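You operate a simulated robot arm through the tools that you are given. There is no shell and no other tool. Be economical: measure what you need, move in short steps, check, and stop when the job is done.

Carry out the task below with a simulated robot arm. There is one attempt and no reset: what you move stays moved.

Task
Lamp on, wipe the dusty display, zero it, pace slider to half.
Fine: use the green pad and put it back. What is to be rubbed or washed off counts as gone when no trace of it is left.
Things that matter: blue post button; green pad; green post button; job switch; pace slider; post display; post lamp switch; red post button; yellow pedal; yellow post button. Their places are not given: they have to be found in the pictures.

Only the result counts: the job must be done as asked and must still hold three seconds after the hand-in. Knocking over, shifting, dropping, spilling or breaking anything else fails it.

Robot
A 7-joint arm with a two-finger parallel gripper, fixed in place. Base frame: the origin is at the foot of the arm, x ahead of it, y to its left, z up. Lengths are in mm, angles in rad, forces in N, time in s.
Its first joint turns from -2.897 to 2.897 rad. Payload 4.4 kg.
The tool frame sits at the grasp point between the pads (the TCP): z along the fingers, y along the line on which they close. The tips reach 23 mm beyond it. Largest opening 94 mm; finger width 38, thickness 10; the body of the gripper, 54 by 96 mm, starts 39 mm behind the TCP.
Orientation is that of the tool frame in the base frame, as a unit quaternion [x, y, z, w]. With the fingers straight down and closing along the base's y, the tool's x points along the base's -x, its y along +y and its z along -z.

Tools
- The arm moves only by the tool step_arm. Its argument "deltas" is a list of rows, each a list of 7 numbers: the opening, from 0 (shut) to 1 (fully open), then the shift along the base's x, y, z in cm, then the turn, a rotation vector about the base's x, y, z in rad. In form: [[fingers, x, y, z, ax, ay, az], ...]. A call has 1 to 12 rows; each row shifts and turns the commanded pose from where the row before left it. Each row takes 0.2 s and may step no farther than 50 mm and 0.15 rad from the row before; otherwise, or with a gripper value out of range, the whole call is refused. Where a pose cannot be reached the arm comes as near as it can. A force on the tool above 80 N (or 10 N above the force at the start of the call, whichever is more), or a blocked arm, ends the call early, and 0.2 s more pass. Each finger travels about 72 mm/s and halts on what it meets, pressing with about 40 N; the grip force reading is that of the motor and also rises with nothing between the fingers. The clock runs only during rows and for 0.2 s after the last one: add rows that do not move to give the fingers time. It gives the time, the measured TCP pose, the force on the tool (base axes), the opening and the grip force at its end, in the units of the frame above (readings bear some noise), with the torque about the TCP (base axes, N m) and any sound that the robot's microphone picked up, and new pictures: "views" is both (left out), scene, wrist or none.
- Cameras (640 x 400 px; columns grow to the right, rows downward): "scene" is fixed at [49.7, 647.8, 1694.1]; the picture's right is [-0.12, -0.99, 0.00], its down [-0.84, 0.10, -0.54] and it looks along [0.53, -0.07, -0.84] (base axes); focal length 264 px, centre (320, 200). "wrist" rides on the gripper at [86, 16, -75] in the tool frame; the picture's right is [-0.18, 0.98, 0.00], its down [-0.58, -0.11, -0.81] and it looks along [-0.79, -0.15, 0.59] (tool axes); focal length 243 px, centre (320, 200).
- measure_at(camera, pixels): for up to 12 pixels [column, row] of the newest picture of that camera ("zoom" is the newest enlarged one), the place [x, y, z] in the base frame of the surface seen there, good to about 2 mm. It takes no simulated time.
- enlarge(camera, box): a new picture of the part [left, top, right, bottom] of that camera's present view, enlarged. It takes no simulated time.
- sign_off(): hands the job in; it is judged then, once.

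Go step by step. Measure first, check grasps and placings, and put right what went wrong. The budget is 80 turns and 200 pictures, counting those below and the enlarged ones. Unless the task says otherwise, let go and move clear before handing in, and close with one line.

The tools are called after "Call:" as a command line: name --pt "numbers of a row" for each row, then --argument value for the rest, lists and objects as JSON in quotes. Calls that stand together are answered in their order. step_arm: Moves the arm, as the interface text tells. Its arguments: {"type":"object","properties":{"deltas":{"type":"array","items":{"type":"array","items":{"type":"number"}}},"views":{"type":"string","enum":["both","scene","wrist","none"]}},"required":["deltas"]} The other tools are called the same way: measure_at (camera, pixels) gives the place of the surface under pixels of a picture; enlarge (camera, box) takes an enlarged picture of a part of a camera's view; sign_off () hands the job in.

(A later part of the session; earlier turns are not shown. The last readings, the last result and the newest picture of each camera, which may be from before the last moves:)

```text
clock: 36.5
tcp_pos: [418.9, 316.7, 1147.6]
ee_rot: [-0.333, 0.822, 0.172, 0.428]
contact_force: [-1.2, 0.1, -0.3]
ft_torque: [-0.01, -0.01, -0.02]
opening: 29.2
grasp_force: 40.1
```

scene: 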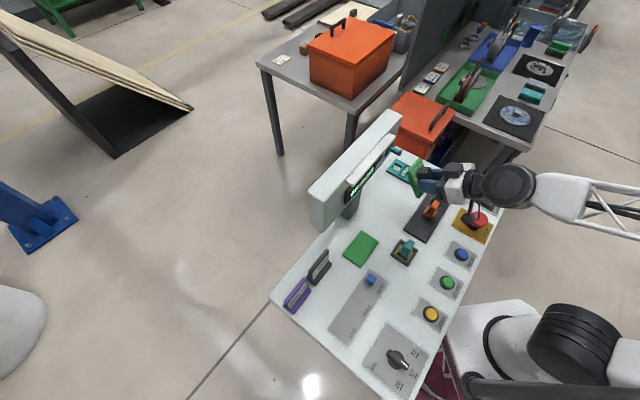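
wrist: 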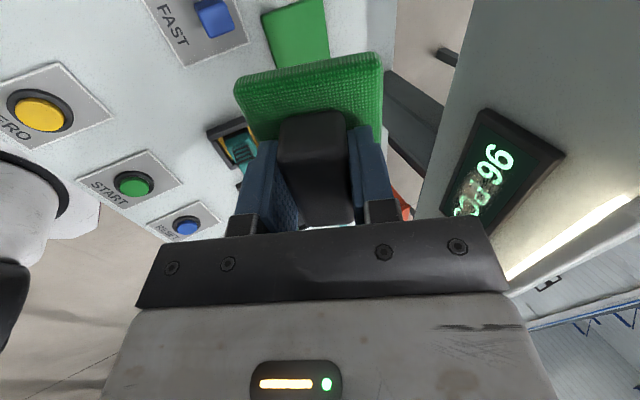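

The hand now points about 36° below level, which is the lean I want for wiping. I'll check that this lean can actually reach the display centre (u=−22, v=585, just short of touching).

Call:
step_arm --pt "0 -0.42 2.25 0 0 0 0" --pt "0 -0.42 2.25 0 0 0 0" --pt "0 -0.42 2.25 0 0 0 0" --pt "0 -0.42 2.25 0 0 0 0" --pt "0 -0.42 2.25 0 0 0 0" --pt "0 0 0 0 0 0 0" --views "none"

```text
clock: 37.9
tcp_pos: [401.2, 429.6, 1149.3]
ee_rot: [-0.332, 0.823, 0.172, 0.428]
contact_force: [0.1, 0.2, -0.4]
ft_torque: [0.02, 0.01, 0.01]
opening: 29.1
grasp_force: 40.3
```

That's reachable. I'll check the far-left end too (u≈−65), and a bit less lean there.

Call:
step_arm --pt "0 -1.5 1.5 0 0 0 0" --pt "0 -1.5 1.5 0 0 0 0" --pt "0 0 0 0 0 0 0" --views "none"

```text
clock: 38.7
tcp_pos: [370.7, 460.8, 1150.3]
ee_rot: [-0.332, 0.822, 0.174, 0.428]
contact_force: [-0.5, 0.0, -1.1]
ft_torque: [-0.01, 0.01, 0.01]
opening: 29.0
grasp_force: 39.9
```

Both are reachable. Now I'll return the pad to its home spot: untilt to vertical above (555,87).

Call:
step_arm --pt "0 1.54 -3.12 0 -0.0566 0.0566 0" --pt "0 1.54 -3.12 0 -0.0566 0.0566 0" --pt "0 1.54 -3.12 0 -0.0566 0.0566 0" --pt "0 1.54 -3.12 0 -0.0566 0.0566 0" --pt "0 1.54 -3.12 0 -0.0566 0.0566 0" --pt "0 1.54 -3.12 0 -0.0566 0.0566 0" --pt "0 1.54 -3.12 0 -0.0566 0.0566 0" --pt "0 1.54 -3.12 0 -0.0566 0.0566 0" --pt "0 1.54 -3.12 0 -0.0566 0.0566 0" --pt "0 1.54 -3.12 0 -0.0566 0.0566 0" --pt "0 1.54 -3.12 0 -0.0566 0.0566 0" --pt "0 1.54 -3.12 0 -0.0566 0.0566 0" --views "none"

```text
clock: 41.3
tcp_pos: [416.8, 382.3, 1131.4]
ee_rot: [-0.355, 0.853, 0.122, 0.362]
contact_force: [1.2, 0.0, 0.4]
ft_torque: [-0.04, 0.05, -0.05]
opening: 29.4
grasp_force: 39.8
out of reach, approached as far as the arm can: row 3, 4, 5, 6, 7, 8, 9, 10, 11, 12
```

It blocked partway. I'll translate toward +u first without rotating, then untilt further out.

Call:
step_arm --pt "0 0.3 -2 0.5 0 0 0" --pt "0 0.3 -2.5 0.5 0 0 0" --pt "0 1 -3 0.5 0 0 0" --pt "0 1.5 -3 0 0 0 0" --pt "0 1.5 -3 0 0 0 0" --pt "0 0 0 0 0 0 0" --views "scene"

```text
clock: 42.7
tcp_pos: [442.9, 330.6, 1105.9]
ee_rot: [-0.363, 0.845, 0.094, 0.382]
contact_force: [0.2, 0.4, -1.3]
ft_torque: [-0.01, 0.04, 0.03]
opening: 29.4
grasp_force: 40.5
out of reach, approached as far as the arm can: row 1, 2, 3, 4, 5
```

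scene: 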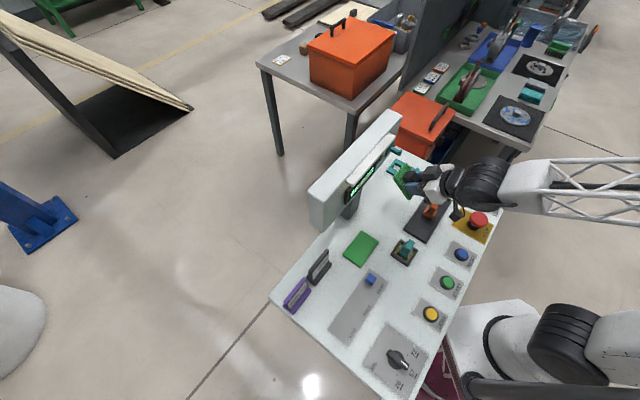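

I'll recover toward the known good pose (418,317,1148, lean 36°) by raising and restoring the tilt and yaw.

Call:
step_arm --pt "0 -0.3 0 1.5 0.05 -0.05 0.07" --pt "0 -0.3 0 1.5 0.05 -0.05 0.07" --pt "0 -0.3 0 1.0 0 0 0" --pt "0 0 -1 1 0 0 0" --pt "0 1 -1 1 0 0 0" --pt "0 1 -1 1 0 0 0" --pt "0 0 0 0 0 0 0" --views "none"

```text
clock: 44.3
tcp_pos: [444.4, 319.8, 1173.0]
ee_rot: [-0.388, 0.806, 0.131, 0.428]
contact_force: [0.3, -0.5, -0.8]
ft_torque: [0.01, -0.03, 0.05]
opening: 29.2
grasp_force: 39.8
out of reach, approached as far as the arm can: row 1, 2
```

Free again. I'll translate out to above home first, with no rotation.

Call:
step_arm --pt "0 2.0 -2.9 0 0 0 0" --pt "0 2.0 -2.9 0 0 0 0" --pt "0 2.0 -2.9 0 0 0 0" --pt "0 1.5 -2.9 0 0 0 0" --pt "0 1 -2.9 0 0 0 0" --pt "0 1 -2.9 0 0 0 0" --pt "0 0.9 -2.9 0 0 0 0" --pt "0 0.8 -2.9 0 0 0 0" --pt "0 0 0 0 0 0 0" --views "none"

```text
clock: 46.3
tcp_pos: [556.7, 90.8, 1170.6]
ee_rot: [-0.387, 0.806, 0.131, 0.429]
contact_force: [-1.4, -0.5, 0.0]
ft_torque: [-0.02, 0.03, -0.02]
opening: 29.0
grasp_force: 40.5
```

At home xy. Now I'll rotate to exactly vertical.

Call:
step_arm --pt "0 0 0 0 -0.0846 0.1028 -0.0146" --pt "0 0 0 0 -0.0846 0.1028 -0.0146" --pt "0 0 0 0 -0.0846 0.1028 -0.0146" --pt "0 0 0 0 -0.0846 0.1028 -0.0146" --pt "0 0 0 0 -0.0846 0.1028 -0.0146" --pt "0 0 0 0 -0.0846 0.1028 -0.0146" --pt "0 0 0 0 -0.0846 0.1028 -0.0146" --pt "0 0 0 -3 0 0 0" --pt "0 0 0 -3 0 0 0" --pt "0 0 0 0 0 0 0" --views "both"

```text
clock: 48.5
tcp_pos: [558.2, 87.9, 1109.9]
ee_rot: [-0.382, 0.924, -0.001, -0.001]
contact_force: [-0.4, -0.3, -1.3]
ft_torque: [0.04, 0.02, 0.0]
opening: 29.1
grasp_force: 39.6
```

scene: 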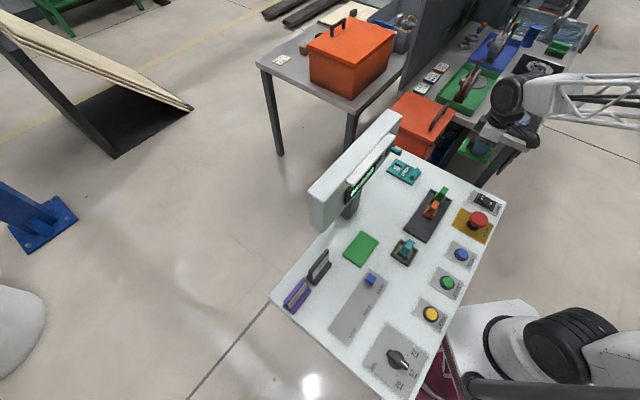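
wrist: 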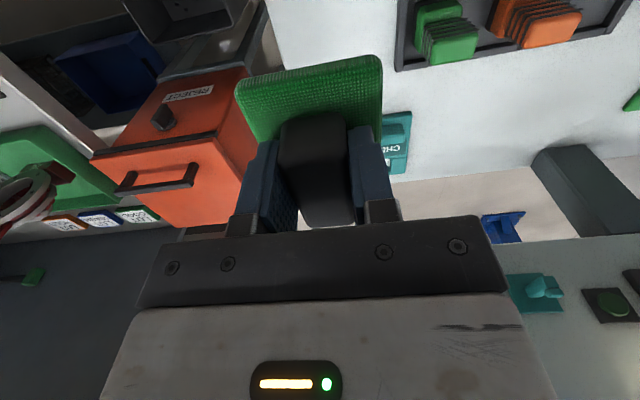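

The pad now looks slightly pitched in the grip: its near edge is at row 55–88, versus 38–65 before. I'll measure it.

Call:
measure_at --camera "wrist" --pixels '[[240, 92], [376, 62], [262, 130], [381, 115], [310, 80], [300, 125], [330, 122], [310, 108], [335, 215], [300, 215]]'

Call:
enlarge --camera "wrist" --box '[220, 40, 400, 240]'

```text
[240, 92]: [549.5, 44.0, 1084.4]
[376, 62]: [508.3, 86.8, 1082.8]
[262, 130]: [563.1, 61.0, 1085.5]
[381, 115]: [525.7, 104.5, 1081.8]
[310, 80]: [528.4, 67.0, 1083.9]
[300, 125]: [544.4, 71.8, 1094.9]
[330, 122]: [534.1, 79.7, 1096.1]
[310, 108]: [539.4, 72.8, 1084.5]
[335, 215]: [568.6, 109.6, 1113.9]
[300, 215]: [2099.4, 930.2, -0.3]
```

```text
2.00 times, centred on (310, 140) of wrist
```

zoom: 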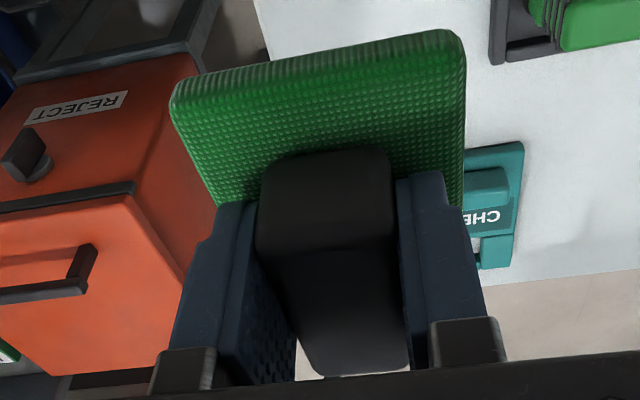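

There's a small shift in the grip. I'll lower to just above the table and measure against the original corners before setting it down.

Call:
step_arm --pt "0 -0.15 -0.25 -4 0 0 0" --pt "0 0 0 -4 0 0 0" --pt "0 0 0 -4 0 0 0" --pt "0 0 0 -3.5 0 0 0" --pt "0 0 0 0 0 0 0" --views "both"

Call:
enlarge --camera "scene" --box '[435, 165, 515, 215]'

```text
clock: 49.7
tcp_pos: [557.1, 84.3, 955.5]
ee_rot: [-0.382, 0.924, 0.0, -0.002]
contact_force: [-0.5, -0.2, -0.6]
ft_torque: [0.0, 0.0, 0.02]
opening: 29.3
grasp_force: 40.1
```

scene: 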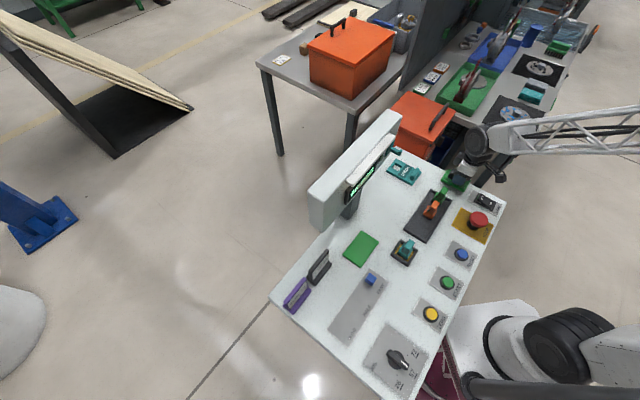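
wrist: 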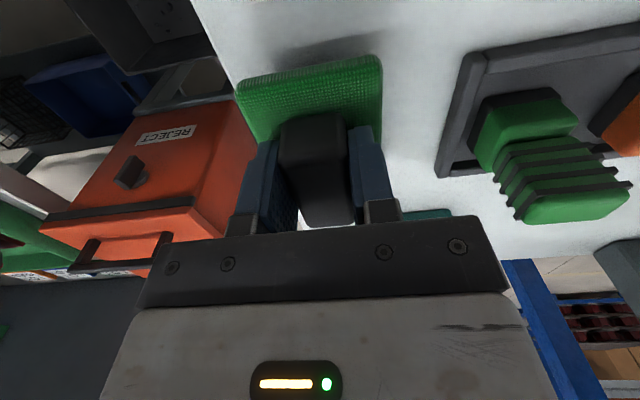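

```text
8.00 times, centred on (475, 190) of scene
```

zoom: 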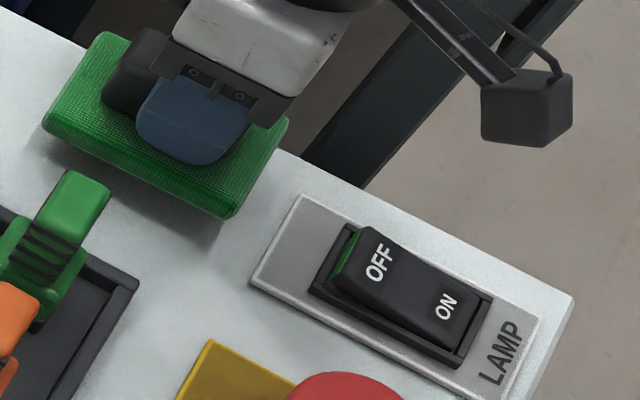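

Compared with the original corners, the pad sits about 3–4 mm too far in +x. I'll nudge back and lower until light contact.

Call:
step_arm --pt "0 -0.3 0 -0.7 0 0 0" --pt "0 0 0 -0.4 0 0 0" --pt "0 0 0 -0.3 0 0 0" --pt "0 0 0 -0.2 0 0 0" --pt "0 0 0 0 0 0 0" --views "wrist"

Call:
enlarge --camera "scene" --box '[435, 165, 515, 215]'

```text
clock: 50.9
tcp_pos: [553.2, 86.1, 941.0]
ee_rot: [-0.382, 0.924, -0.001, -0.002]
contact_force: [-0.3, 0.1, 0.3]
ft_torque: [0.0, -0.01, 0.0]
opening: 29.1
grasp_force: 40.0
```

wrist: 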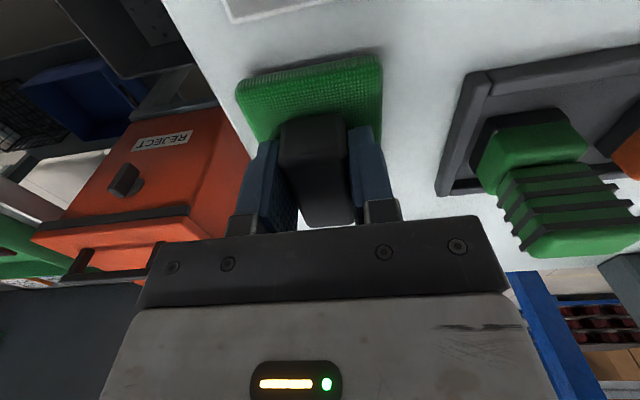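

```text
8.00 times, centred on (475, 190) of scene
```

zoom: 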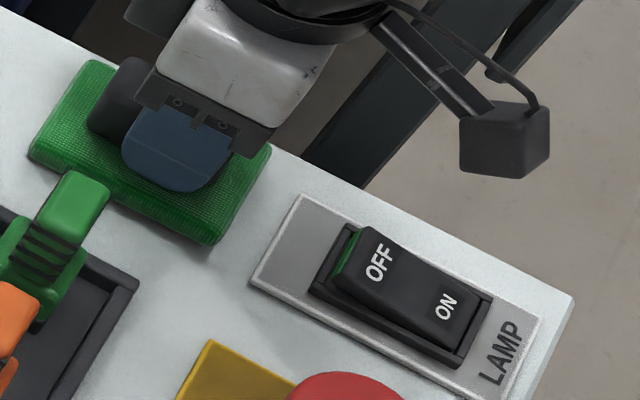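

The pad is now about 5 mm too far in +y (corner at (210,243) vs the original (220,243)). I'll nudge back, press lightly and release.

Call:
step_arm --pt "0 0.1 -0.5 0.1 0 0 0" --pt "0 0 0 -0.3 0 0 0" --pt "0 0 0 -0.2 0 0 0" --pt "0 0 0 -0.1 0 0 0" --pt "0 0 0 0 0 0 0" --views "none"

Call:
enlarge --camera "scene" --box '[435, 165, 515, 215]'

```text
clock: 52.1
tcp_pos: [554.1, 82.3, 937.4]
ee_rot: [-0.382, 0.924, -0.001, -0.001]
contact_force: [5.3, -20.7, 54.5]
ft_torque: [-0.16, -0.21, -0.09]
opening: 29.3
grasp_force: 40.2
```

```text
8.00 times, centred on (475, 190) of scene
```

zoom: 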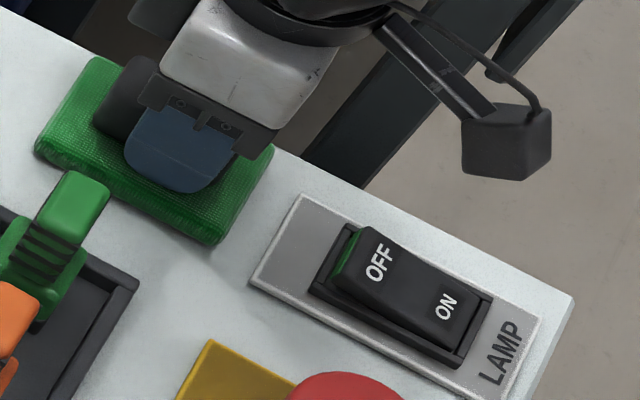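

The pad is down within about 3 mm of its place. I'll open, lean the tool 0.63 rad about −u with the TCP 8 mm up and 8 mm further out, staying around the handle.

Call:
step_arm --pt "0 0 0 0.25 0 0 0" --pt "0.55 0 0 0.05 0 0 0" --pt "0.55 0 0 1.5 0 0 0" --pt "0.55 0 0 1 -0.0742 0.0742 0" --pt "0.55 0 0 0 -0.0742 0.0742 0" --pt "0.55 0.1 0.1 0 -0.0742 0.0742 0" --pt "0.55 0.1 0.1 0 -0.0742 0.0742 0" --pt "0.55 0.2 0.2 0 -0.0742 0.0742 0" --pt "0.55 0.2 0.2 0 -0.0742 0.0742 0" --pt "0.55 0 0 0 0 0 0" --views "both"

Call:
enlarge --camera "scene" --box '[435, 165, 515, 215]'

```text
clock: 54.3
tcp_pos: [558.6, 89.0, 960.9]
ee_rot: [-0.364, 0.878, -0.12, -0.288]
contact_force: [0.0, -1.0, -0.9]
ft_torque: [0.01, 0.0, -0.01]
opening: 51.6
grasp_force: 0.1
```

scene: 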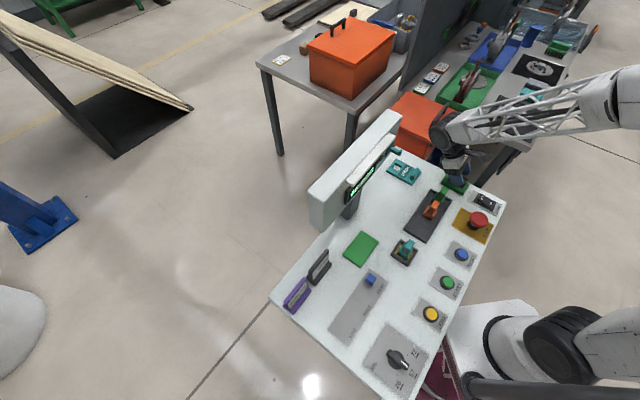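
wrist: 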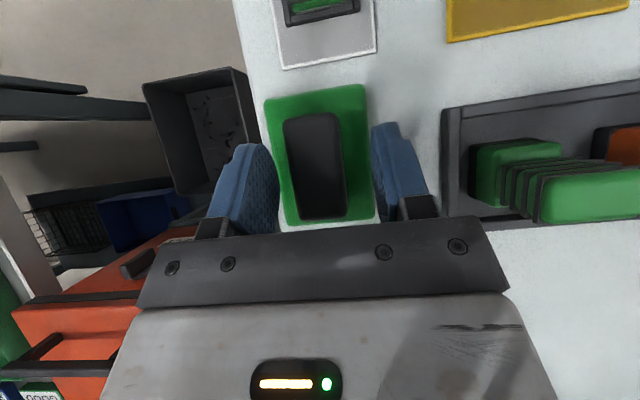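

```text
8.00 times, centred on (475, 190) of scene
```

zoom: 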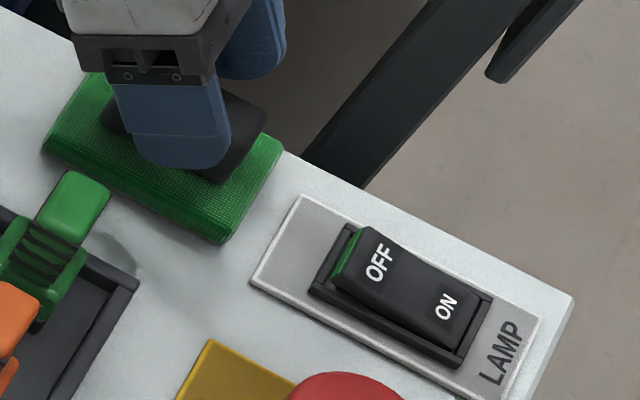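

The pad's corners now match the original ((222,242) vs (220,243)). Measuring the handle before lowering to grip.

Call:
measure_at --camera "wrist" --pixels '[[288, 122], [336, 116], [344, 210], [304, 214], [316, 165], [268, 100], [360, 90], [288, 218], [371, 210]]'

```text
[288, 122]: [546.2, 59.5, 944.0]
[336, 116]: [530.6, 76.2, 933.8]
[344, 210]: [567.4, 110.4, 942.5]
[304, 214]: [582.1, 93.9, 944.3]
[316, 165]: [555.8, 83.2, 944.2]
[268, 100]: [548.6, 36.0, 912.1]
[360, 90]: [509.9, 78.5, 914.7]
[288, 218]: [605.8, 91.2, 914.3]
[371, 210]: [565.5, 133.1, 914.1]
```

Handle centre (556.6,85.0), pad at its original place. Lowering 15 mm and closing.

Call:
step_arm --pt "0.55 0.2 0.05 -0.8 0 0 0" --pt "0.55 0 0 -0.7 0 0 0" --pt "0.3 0 0 0 0 0 0" --pt "0 0 0 0 0 0 0" --pt "0 0 0 0 0 0 0" --pt "0 0 0 0 0 0 0" --views "wrist"

```text
clock: 55.7
tcp_pos: [562.0, 89.2, 946.3]
ee_rot: [-0.364, 0.878, -0.119, -0.288]
contact_force: [-0.8, 0.9, 0.8]
ft_torque: [0.04, 0.02, 0.01]
opening: 29.2
grasp_force: 40.2
```

wrist: 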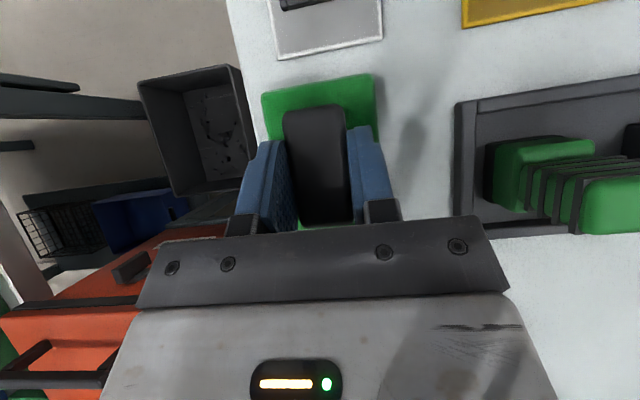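

Gripped. I'll lift, then rotate 90° about u while moving to (418,317,1148).

Call:
step_arm --pt "0 0 0 2 0 0 0" --pt "0 0 0 4.5 0 0 0" --pt "0 0 0 4.5 0 0 0" --pt "0 0 0 4.5 0 0 0" --pt "0 0 0 4.5 0 0 0" --views "none"

Call:
step_arm --pt "0 -1.2 1.9 0 0.0926 -0.0926 0" --pt "0 -1.2 1.9 0 0.0926 -0.0926 0" --pt "0 -1.2 1.9 0 0.0926 -0.0926 0" --pt "0 -1.2 1.9 0 0.0926 -0.0926 0" --pt "0 -1.2 1.9 0 0.0926 -0.0926 0" --pt "0 -1.2 1.9 0 0.0926 -0.0926 0" --pt "0 -1.2 1.9 0 0.0926 -0.0926 0" --pt "0 -1.2 1.9 0 0.0926 -0.0926 0" --pt "0 -1.2 1.9 0 0.0926 -0.0926 0" --pt "0 -1.2 1.9 0 0.0926 -0.0926 0" --pt "0 -1.2 1.9 0 0.0926 -0.0926 0" --pt "0 -1.2 1.9 0 0.0926 -0.0926 0" --views "both"

```text
clock: 56.9
tcp_pos: [559.5, 86.9, 1144.3]
ee_rot: [-0.364, 0.878, -0.119, -0.288]
contact_force: [0.2, 0.2, 0.2]
ft_torque: [0.02, 0.03, -0.01]
opening: 29.1
grasp_force: 40.0
```

```text
clock: 59.5
tcp_pos: [417.0, 315.4, 1149.5]
ee_rot: [-0.34, 0.824, 0.173, 0.419]
contact_force: [-0.4, -0.1, 0.6]
ft_torque: [-0.03, -0.02, 0.0]
opening: 28.9
grasp_force: 40.0
```

scene: 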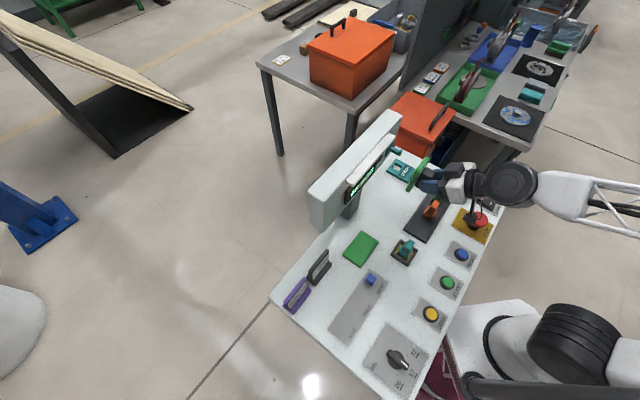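
wrist: 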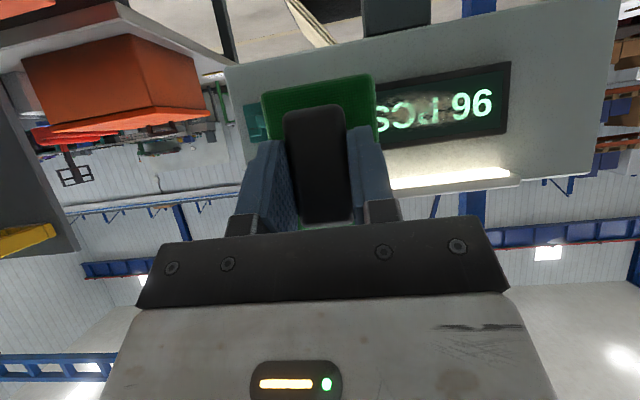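

The lean grip works without hitting limits. Next I'll go to u=−22, v=600, z=1134 (17 mm short of contact).

Call:
step_arm --pt "0 -0.17 2.49 -0.3 0 0 0" --pt "0 -0.17 2.49 -0.3 0 0 0" --pt "0 -0.17 2.49 -0.3 0 0 0" --pt "0 -0.17 2.49 -0.3 0 0 0" --pt "0 -0.17 2.49 -0.3 0 0 0" --pt "0 0 0 0 0 0 0" --views "both"

Call:
enlarge --camera "scene" --box '[310, 110, 440, 220]'

```text
clock: 60.9
tcp_pos: [407.5, 440.1, 1133.2]
ee_rot: [-0.34, 0.825, 0.172, 0.418]
contact_force: [0.4, 0.6, -1.2]
ft_torque: [0.0, 0.01, 0.0]
opening: 29.1
grasp_force: 39.7
```

scene: 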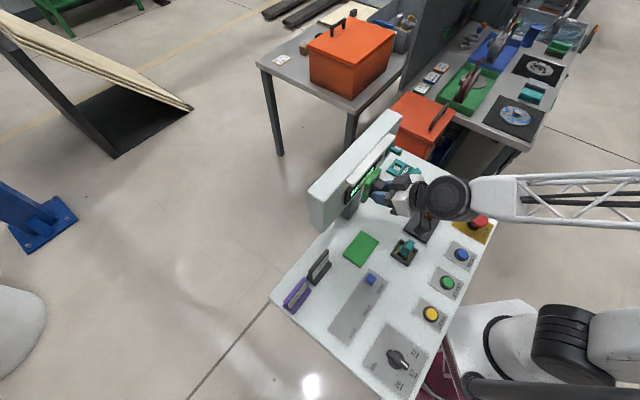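
wrist: 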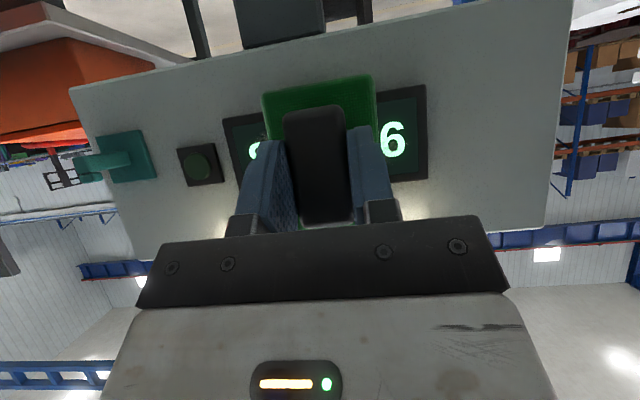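

```text
3.64 times, centred on (375, 165) of scene
```

zoom: 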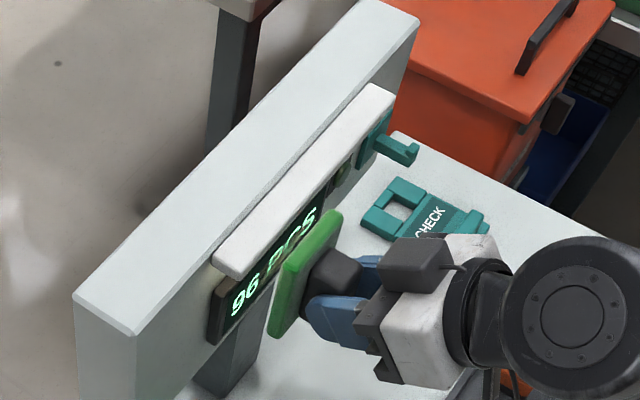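

The pad faces the display squarely, about 17 mm off. I'll advance gently to contact.

Call:
step_arm --pt "0 0.85 0.85 0 0 0 0" --pt "0 0.2 0.2 0 0 0 0" --pt "0 0.15 0.15 0 0 0 0" --pt "0 0 0 0 0 0 0" --views "none"

```text
clock: 61.9
tcp_pos: [420.1, 453.3, 1133.7]
ee_rot: [-0.341, 0.824, 0.172, 0.418]
contact_force: [0.5, 0.7, -0.5]
ft_torque: [-0.05, 0.0, -0.02]
opening: 29.0
grasp_force: 40.0
```

Call:
step_arm --pt "0 0.12 0.12 0 0 0 0" --pt "0 0.12 0.12 0 0 0 0" --pt "0 0 0 0 0 0 0" --views "none"

```text
clock: 62.7
tcp_pos: [423.1, 453.6, 1133.1]
ee_rot: [-0.341, 0.824, 0.173, 0.418]
contact_force: [-35.7, -39.5, 16.6]
ft_torque: [0.15, -0.16, -0.01]
opening: 29.4
grasp_force: 40.1
```

Contact at about 53 N. I'll ease off slightly and stroke across the window.

Call:
step_arm --pt "0 -0.08 -0.08 0 0 0 0" --pt "0 -0.7 0.7 0 0 0 0" --pt "0 -0.7 0.7 0 0 0 0" --pt "0 -0.7 0.7 0 0 0 0" --pt "0 0.7 -0.7 0 0 0 0" --pt "0 0.7 -0.7 0 0 0 0" --pt "0 0.7 -0.7 0 0 0 0" --pt "0 0.7 -0.7 0 0 0 0" --pt "0 0.7 -0.7 0 0 0 0" --pt "0 0.7 -0.7 0 0 0 0" --pt "0 0 0 0 0 0 0" --views "both"

```text
clock: 65.1
tcp_pos: [444.6, 435.4, 1133.2]
ee_rot: [-0.34, 0.824, 0.172, 0.419]
contact_force: [-56.1, -28.4, 5.2]
ft_torque: [0.24, -0.11, 0.36]
opening: 29.3
grasp_force: 39.7
```

scene: 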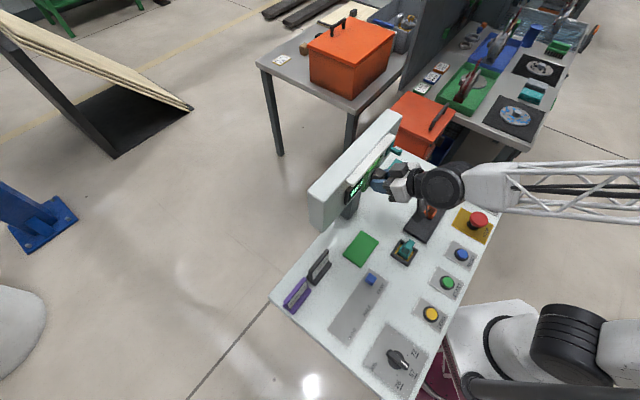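
wrist: 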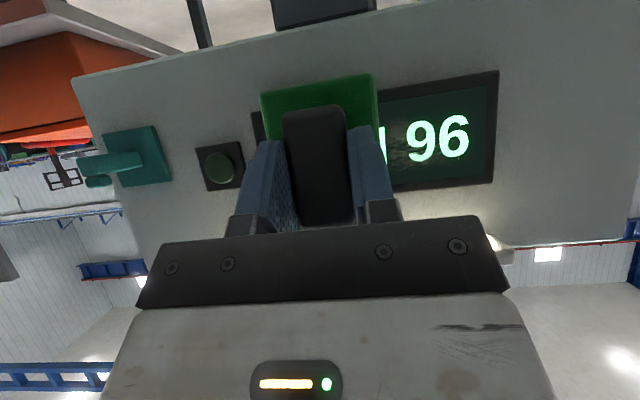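

It's wiping: only faint smear is left near (400,155). More strokes, with small vertical offsets.

Call:
step_arm --pt "0 -0.75 0.65 0 0 0 0" --pt "0 -1 1 0 0 0 0" --pt "0 -1 1 0 0 0 0" --pt "0 -1 1 0 0 0 0" --pt "0 -1 1 0 0 0 0" --pt "0 0 0 0.8 0 0 0" --pt "0 1 -1 0 0 0 0" --pt "0 1 -1 0 0 0 0" --pt "0 1 -1 0 0 0 0" --pt "0 1 -1 0 0 0 0" --pt "0 0.7 -0.7 0 0 0 0" --views "none"

Call:
step_arm --pt "0 0 0 -1.6 0 0 0" --pt "0 -1 1 0 0 0 0" --pt "0 -1 1 0 0 0 0" --pt "0 -1 1 0 0 0 0" --pt "0 -1 1 0 0 0 0" --pt "0 -0.7 0.7 0 0 0 0" --pt "0 0 0 0.8 0 0 0" --pt "0 0 0 0 0 0 0" --views "both"

```text
clock: 67.5
tcp_pos: [443.3, 434.6, 1141.7]
ee_rot: [-0.341, 0.824, 0.174, 0.418]
contact_force: [0.4, -0.2, -0.9]
ft_torque: [0.0, -0.01, 0.02]
opening: 29.6
grasp_force: 40.1
```

```text
clock: 69.3
tcp_pos: [394.9, 480.1, 1131.9]
ee_rot: [-0.34, 0.824, 0.172, 0.419]
contact_force: [0.4, 0.1, -1.1]
ft_torque: [0.0, 0.03, 0.02]
opening: 29.3
grasp_force: 40.1
```

scene: 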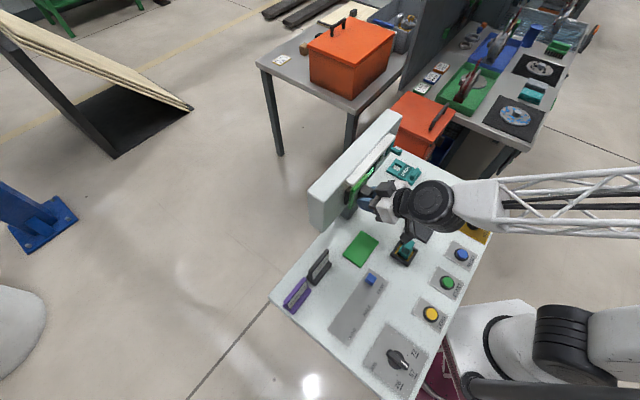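
wrist: 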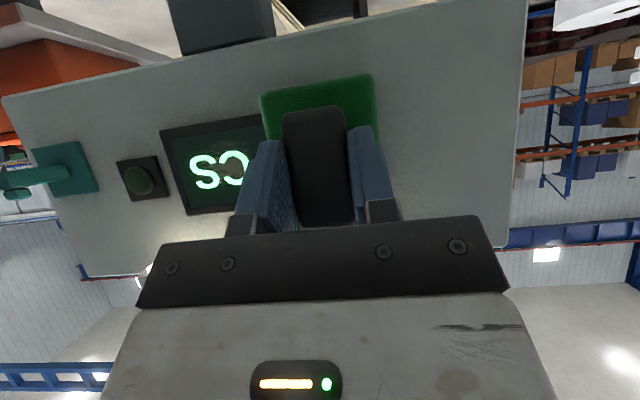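

S and C look clean, but contact was lost on the last passes. I'll press back in and continue stroking.

Call:
step_arm --pt "0 0.16 0.16 0 0 0 0" --pt "0 0 0 0 0 0 0" --views "none"

```text
clock: 69.9
tcp_pos: [395.7, 481.5, 1131.7]
ee_rot: [-0.341, 0.824, 0.173, 0.418]
contact_force: [0.5, 0.3, -0.3]
ft_torque: [-0.03, 0.01, 0.0]
opening: 29.4
grasp_force: 40.2
```

Call:
step_arm --pt "0 0.1 0.1 0 0 0 0" --pt "0 0.1 0.1 0 0 0 0" --pt "0 0 0 0 0 0 0" --views "none"

```text
clock: 70.7
tcp_pos: [397.3, 481.7, 1130.8]
ee_rot: [-0.342, 0.824, 0.173, 0.417]
contact_force: [-51.1, -47.2, 1.5]
ft_torque: [0.35, -0.34, -0.01]
opening: 29.4
grasp_force: 40.0
```

Firm contact. Stroking with a slight correction for the surface angle.

Call:
step_arm --pt "0 0.62 -0.78 0 0 0 0" --pt "0 0.68 -0.72 0 0 0 0" --pt "0 0.69 -0.72 0 0 0 0" --pt "0 0.69 -0.72 0 0 0 0" --pt "0 0.69 -0.72 0 0 0 0" --pt "0 0.69 -0.72 0 0 0 0" --pt "0 0.69 -0.72 0 0 0 0" --pt "0 0 0 0 0 0 0" --views "wrist"

Call:
enlarge --camera "wrist" --box '[340, 50, 540, 210]'

```text
clock: 71.1
tcp_pos: [402.2, 477.0, 1132.2]
ee_rot: [-0.343, 0.824, 0.173, 0.416]
contact_force: [-24.0, -20.7, 9.0]
ft_torque: [0.45, -0.72, -0.33]
opening: 29.5
grasp_force: 40.0
stopped in row 2: the force on the tool passed its limit at 81 N (the readings are from after the stop); the commanded pose is now the measured one
```

wrist: 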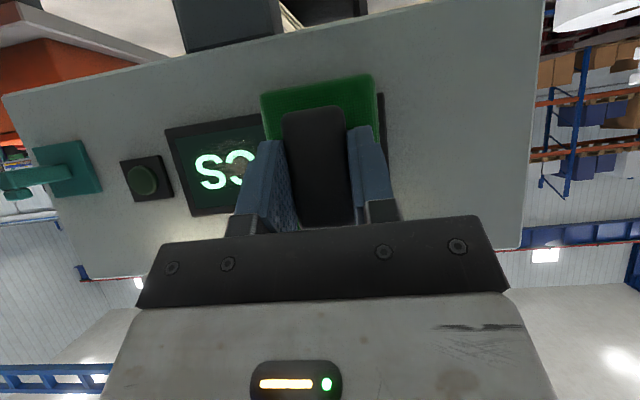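

```text
2.50 times, centred on (440, 130) of wrist
```

zoom: 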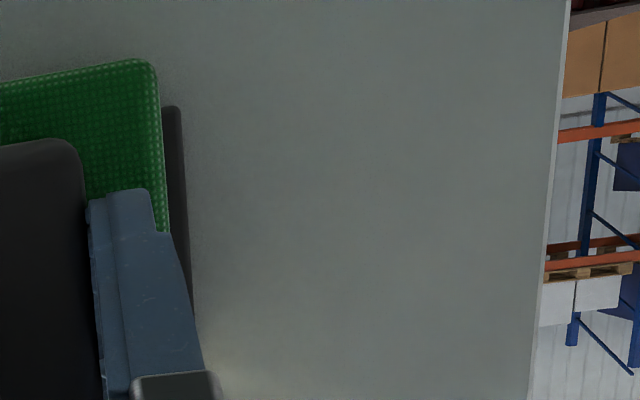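

It stopped on force, and is now at about 32 N, a good level. Continuing the strokes from here.

Call:
step_arm --pt "0 0.68 -0.72 0 0 0 0" --pt "0 0.69 -0.72 0 0 0 0" --pt "0 0.69 -0.72 0 0 0 0" --pt "0 0.69 -0.72 0 0 0 0" --pt "0 0.69 -0.72 0 0 0 0" --pt "0 0.69 -0.72 0 0 0 0" --pt "0 0 0 0 0 0 0" --views "wrist"

Call:
enlarge --camera "wrist" --box '[340, 50, 540, 210]'

```text
clock: 72.7
tcp_pos: [444.1, 433.2, 1131.8]
ee_rot: [-0.342, 0.824, 0.173, 0.417]
contact_force: [-0.4, -0.3, -0.1]
ft_torque: [-0.06, -0.01, -0.02]
opening: 29.3
grasp_force: 40.3
```

wrist: 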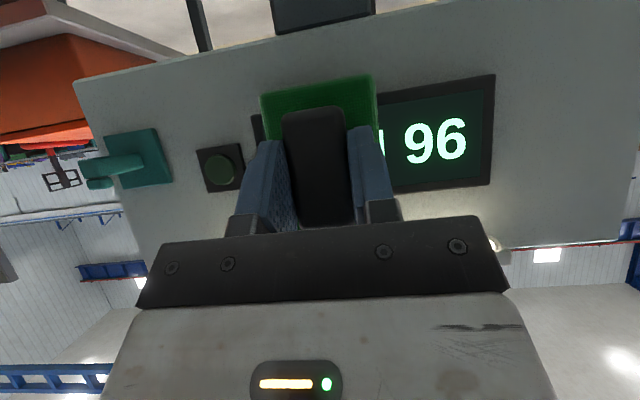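

```text
2.50 times, centred on (440, 130) of wrist
```

zoom: 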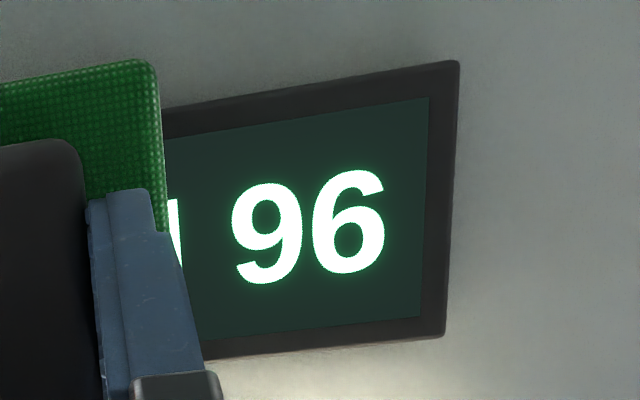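

That side is spotless. I'll back off to view the whole window.

Call:
step_arm --pt "0 -2 -2 0 0 0 0" --pt "0 -3 -3 0 0 0 0" --pt "0 -1 -3 0 0 0 0" --pt "0 0 -3 0 0 0 0" --pt "0 1.5 -3.5 0 0 0 0" --pt "0 0 0 0 0 0 0" --views "wrist"

Call:
enlarge --camera "wrist" --box '[350, 50, 530, 190]'

```text
clock: 74.1
tcp_pos: [399.2, 287.7, 1131.4]
ee_rot: [-0.343, 0.824, 0.174, 0.416]
contact_force: [-3.1, -1.9, 5.0]
ft_torque: [-0.11, 0.09, -0.04]
opening: 29.4
grasp_force: 39.9
```

wrist: 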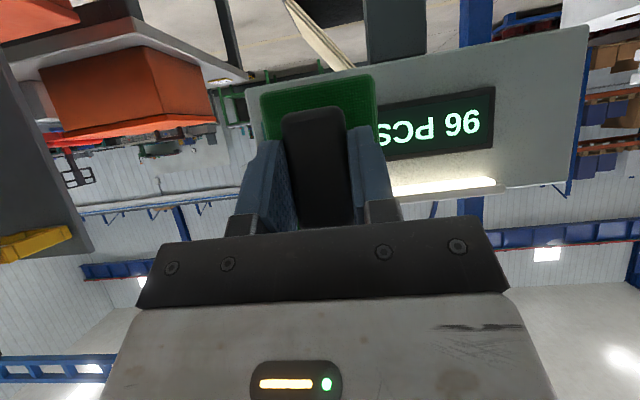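

```text
2.86 times, centred on (440, 120) of wrist
```

zoom: 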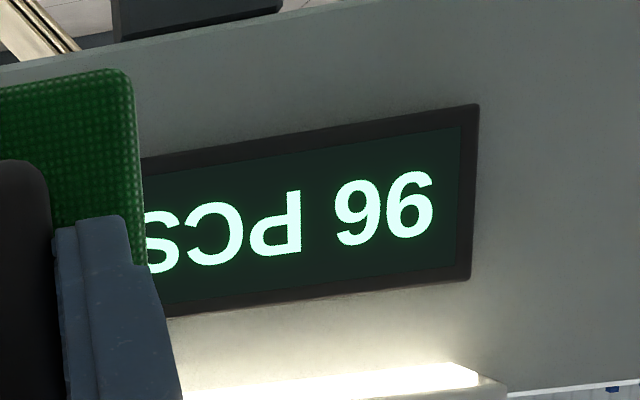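

The display is clean. Now I'll reverse the path to put the pad back.

Call:
step_arm --pt "0 1.34 -1.68 0.3 0 0 0" --pt "0 1.34 -1.68 0.3 -0.0926 0.0926 0" --pt "0 1.34 -1.68 0.3 -0.0926 0.0926 0" --pt "0 1.34 -1.68 0.3 -0.0926 0.0926 0" --pt "0 1.34 -1.68 0 -0.0926 0.0926 0" --pt "0 1.34 -1.68 0 -0.0926 0.0926 0" --pt "0 1.34 -1.68 0 -0.0926 0.0926 0" --pt "0 1.34 -1.68 0 -0.0926 0.0926 0" --pt "0 1.34 -1.68 0 -0.0926 0.0926 0" --pt "0 1.34 -1.68 0 -0.0926 0.0926 0" --pt "0 1.34 -1.68 0 -0.0926 0.0926 0" --pt "0 1.34 -1.68 0 -0.0926 0.0926 0" --views "none"

Call:
step_arm --pt "0 0 0 0 -0.0926 0.0926 0" --pt "0 0 0 -3 0 0 0" --pt "0 0 0 -4 0 0 0" --pt "0 0 0 0 0 0 0" --views "both"

```text
clock: 76.7
tcp_pos: [561.7, 87.1, 1146.0]
ee_rot: [-0.371, 0.894, -0.096, -0.232]
contact_force: [0.0, 0.0, -0.1]
ft_torque: [0.02, -0.02, -0.03]
opening: 29.3
grasp_force: 40.6
```

```text
clock: 77.7
tcp_pos: [561.0, 85.8, 1074.7]
ee_rot: [-0.362, 0.878, -0.119, -0.291]
contact_force: [0.2, 0.5, 0.0]
ft_torque: [-0.02, 0.0, 0.0]
opening: 29.3
grasp_force: 39.6
```

scene: 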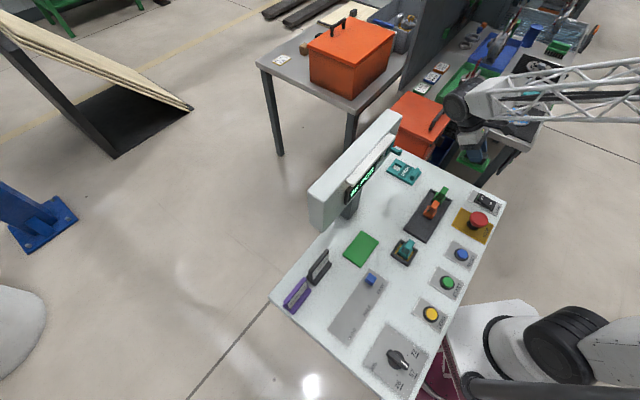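
wrist: 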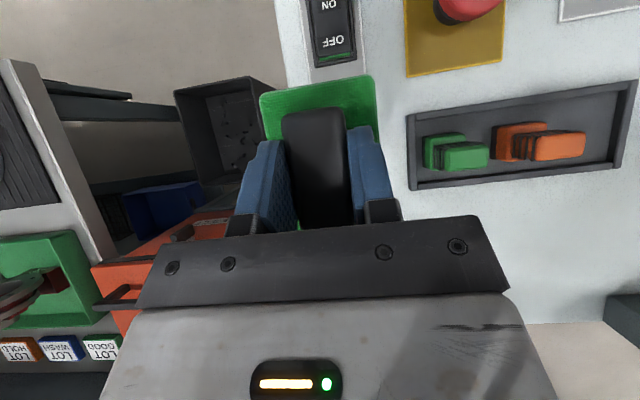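

The pad's position in the grip is unchanged. Lowering to just above the table at the recorded pose.

Call:
step_arm --pt "0 0.05 0.2 -4 0 0 0" --pt "0 0 0 -4 0 0 0" --pt "0 0 0 -3.3 0 0 0" --pt "0 0 0 0 0 0 0" --views "wrist"

Call:
enlarge --camera "scene" --box '[435, 165, 515, 215]'

```text
clock: 78.7
tcp_pos: [561.9, 94.7, 960.5]
ee_rot: [-0.364, 0.877, -0.119, -0.289]
contact_force: [-0.8, -0.5, 0.1]
ft_torque: [0.05, 0.01, 0.02]
opening: 29.6
grasp_force: 40.1
```

wrist: 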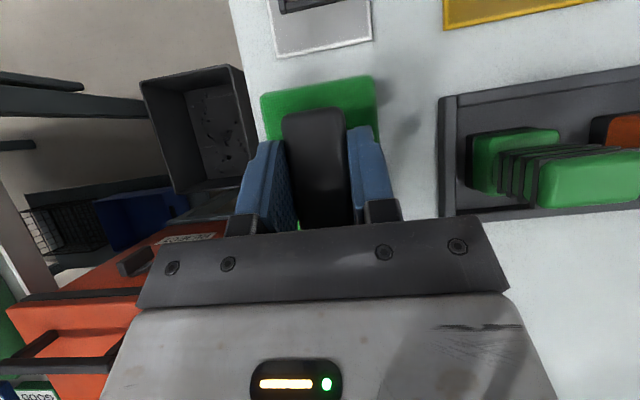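

```text
8.00 times, centred on (475, 190) of scene
```

zoom: 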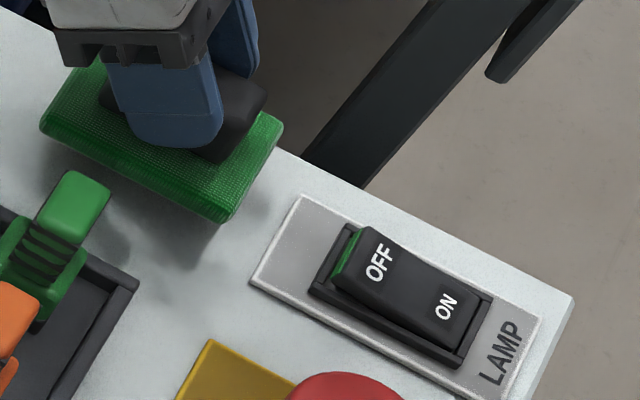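

The corners line up with home plus the hover height. Lowering to contact.

Call:
step_arm --pt "0 0 0 -0.8 0 0 0" --pt "0 0 0 -0.4 0 0 0" --pt "0 0 0 -0.2 0 0 0" --pt "0 0 0 0 0 0 0" --views "none"

Call:
enlarge --camera "scene" --box '[435, 165, 515, 215]'

```text
clock: 79.7
tcp_pos: [562.0, 90.2, 947.6]
ee_rot: [-0.365, 0.877, -0.119, -0.289]
contact_force: [0.5, -0.2, -0.6]
ft_torque: [0.01, -0.02, 0.04]
opening: 29.3
grasp_force: 39.8
```

```text
8.00 times, centred on (475, 190) of scene
```

zoom: 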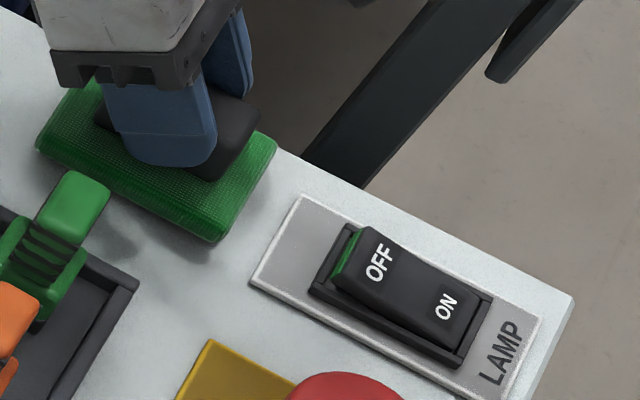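

Within about 1.5 mm. Final nudge down to touch, then release.

Call:
step_arm --pt "0 -0.05 -0.15 -0.15 0 0 0" --pt "0 0 0 -0.1 0 0 0" --pt "0 0 0 0 0 0 0" --views "none"

```text
clock: 80.5
tcp_pos: [558.9, 90.2, 945.9]
ee_rot: [-0.364, 0.878, -0.119, -0.289]
contact_force: [-0.5, 0.3, 0.2]
ft_torque: [-0.02, -0.02, 0.02]
opening: 29.2
grasp_force: 40.1
```

Call:
step_arm --pt "0 0 0 -0.1 0 0 0" --pt "0 0 0 -0.1 0 0 0" --pt "0 0 0 0 0 0 0" --views "none"

Call:
enlarge --camera "scene" --box '[435, 165, 515, 215]'

```text
clock: 81.3
tcp_pos: [560.2, 88.4, 943.6]
ee_rot: [-0.364, 0.878, -0.119, -0.288]
contact_force: [-1.8, 1.3, 9.0]
ft_torque: [0.28, -0.36, 0.06]
opening: 29.3
grasp_force: 39.5
```

```text
8.00 times, centred on (475, 190) of scene
```

zoom: 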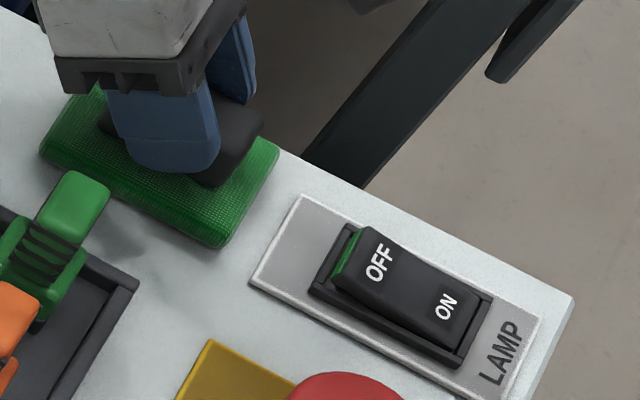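

Contact at 9 N, and the corners match. I'll open and lift away, then straighten the tool.

Call:
step_arm --pt "0.5 0 0 0.05 0 0 0" --pt "0.55 0 0 0 0 0 0" --pt "0.55 0 0 2 0 0 0" --pt "0.55 0 0 4 0 0 0" --pt "0.55 0 0 4 0 0 0" --pt "0.55 0 0 4 0.074 -0.074 0" --pt "0.55 0 0 0 0.074 -0.074 0" --pt "0.55 0 0 0 0.074 -0.074 0" --pt "0.3 -1 0 0 0.074 -0.074 0" --pt "0 -1 0 0 0.074 -0.074 0" --pt "0 -1 0 0 0.074 -0.074 0" --pt "0 0 0 0 0 0 0" --views "both"

Call:
enlarge --camera "scene" --box '[435, 165, 515, 215]'

Call:
enlarge --camera "scene" --box '[320, 250, 470, 390]'

```text
clock: 83.9
tcp_pos: [530.6, 88.1, 1080.3]
ee_rot: [-0.384, 0.923, 0.0, -0.004]
contact_force: [0.1, -0.3, -0.4]
ft_torque: [0.01, 0.03, 0.0]
opening: 0.0
grasp_force: 40.4
```

scene: 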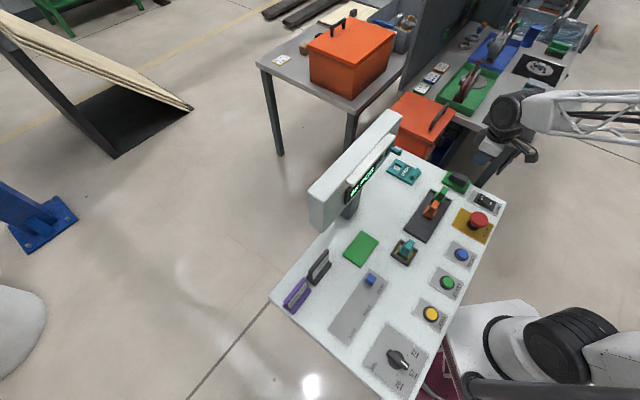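
wrist: 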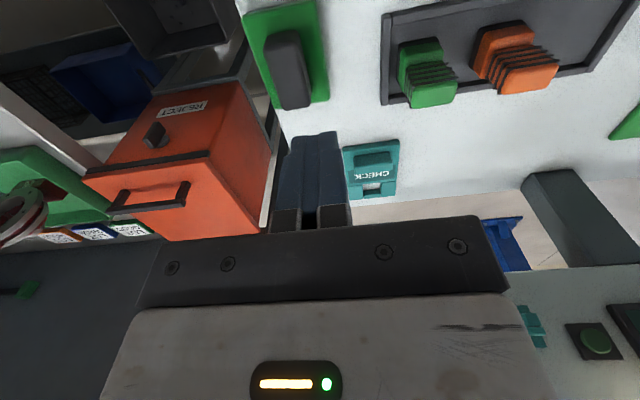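

```text
8.00 times, centred on (475, 190) of scene
```

zoom: 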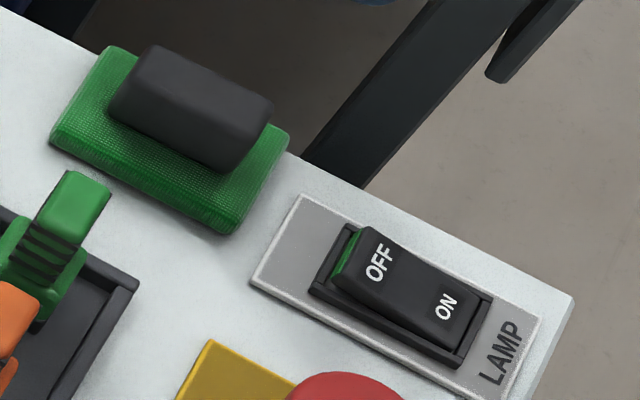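

```text
2.86 times, centred on (395, 320) of scene
```

zoom: 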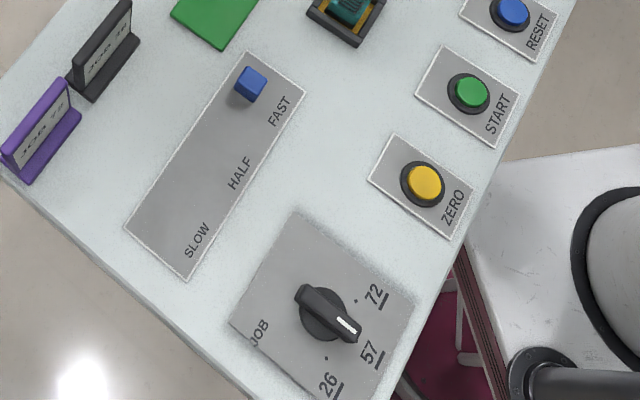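

After release the pad sits slightly off. I'll measure its corners, and the ZERO button and slider too.

Call:
measure_at --camera "wrist" --pixels '[[246, 15], [310, 3], [326, 97], [282, 106], [270, 45], [305, 105], [282, 108]]'

Call:
measure_at --camera "zoom" --pixels '[[423, 182], [250, 76], [242, 98], [255, 98], [280, 110], [240, 173], [198, 241], [247, 54], [304, 93], [125, 226], [187, 278], [230, 110]]'

```text
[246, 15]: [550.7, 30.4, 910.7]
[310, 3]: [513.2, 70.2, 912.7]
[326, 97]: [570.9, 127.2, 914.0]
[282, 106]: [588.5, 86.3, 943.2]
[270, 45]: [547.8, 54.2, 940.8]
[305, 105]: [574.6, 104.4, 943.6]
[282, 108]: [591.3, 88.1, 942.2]
```

```text
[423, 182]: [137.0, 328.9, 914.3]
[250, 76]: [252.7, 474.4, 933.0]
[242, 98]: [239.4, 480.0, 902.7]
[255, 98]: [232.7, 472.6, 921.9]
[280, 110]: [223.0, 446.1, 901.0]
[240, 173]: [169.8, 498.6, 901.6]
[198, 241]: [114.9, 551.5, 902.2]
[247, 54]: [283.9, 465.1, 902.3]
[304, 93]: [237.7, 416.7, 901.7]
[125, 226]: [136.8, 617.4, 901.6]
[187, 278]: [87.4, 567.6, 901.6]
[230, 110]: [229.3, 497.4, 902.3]
```

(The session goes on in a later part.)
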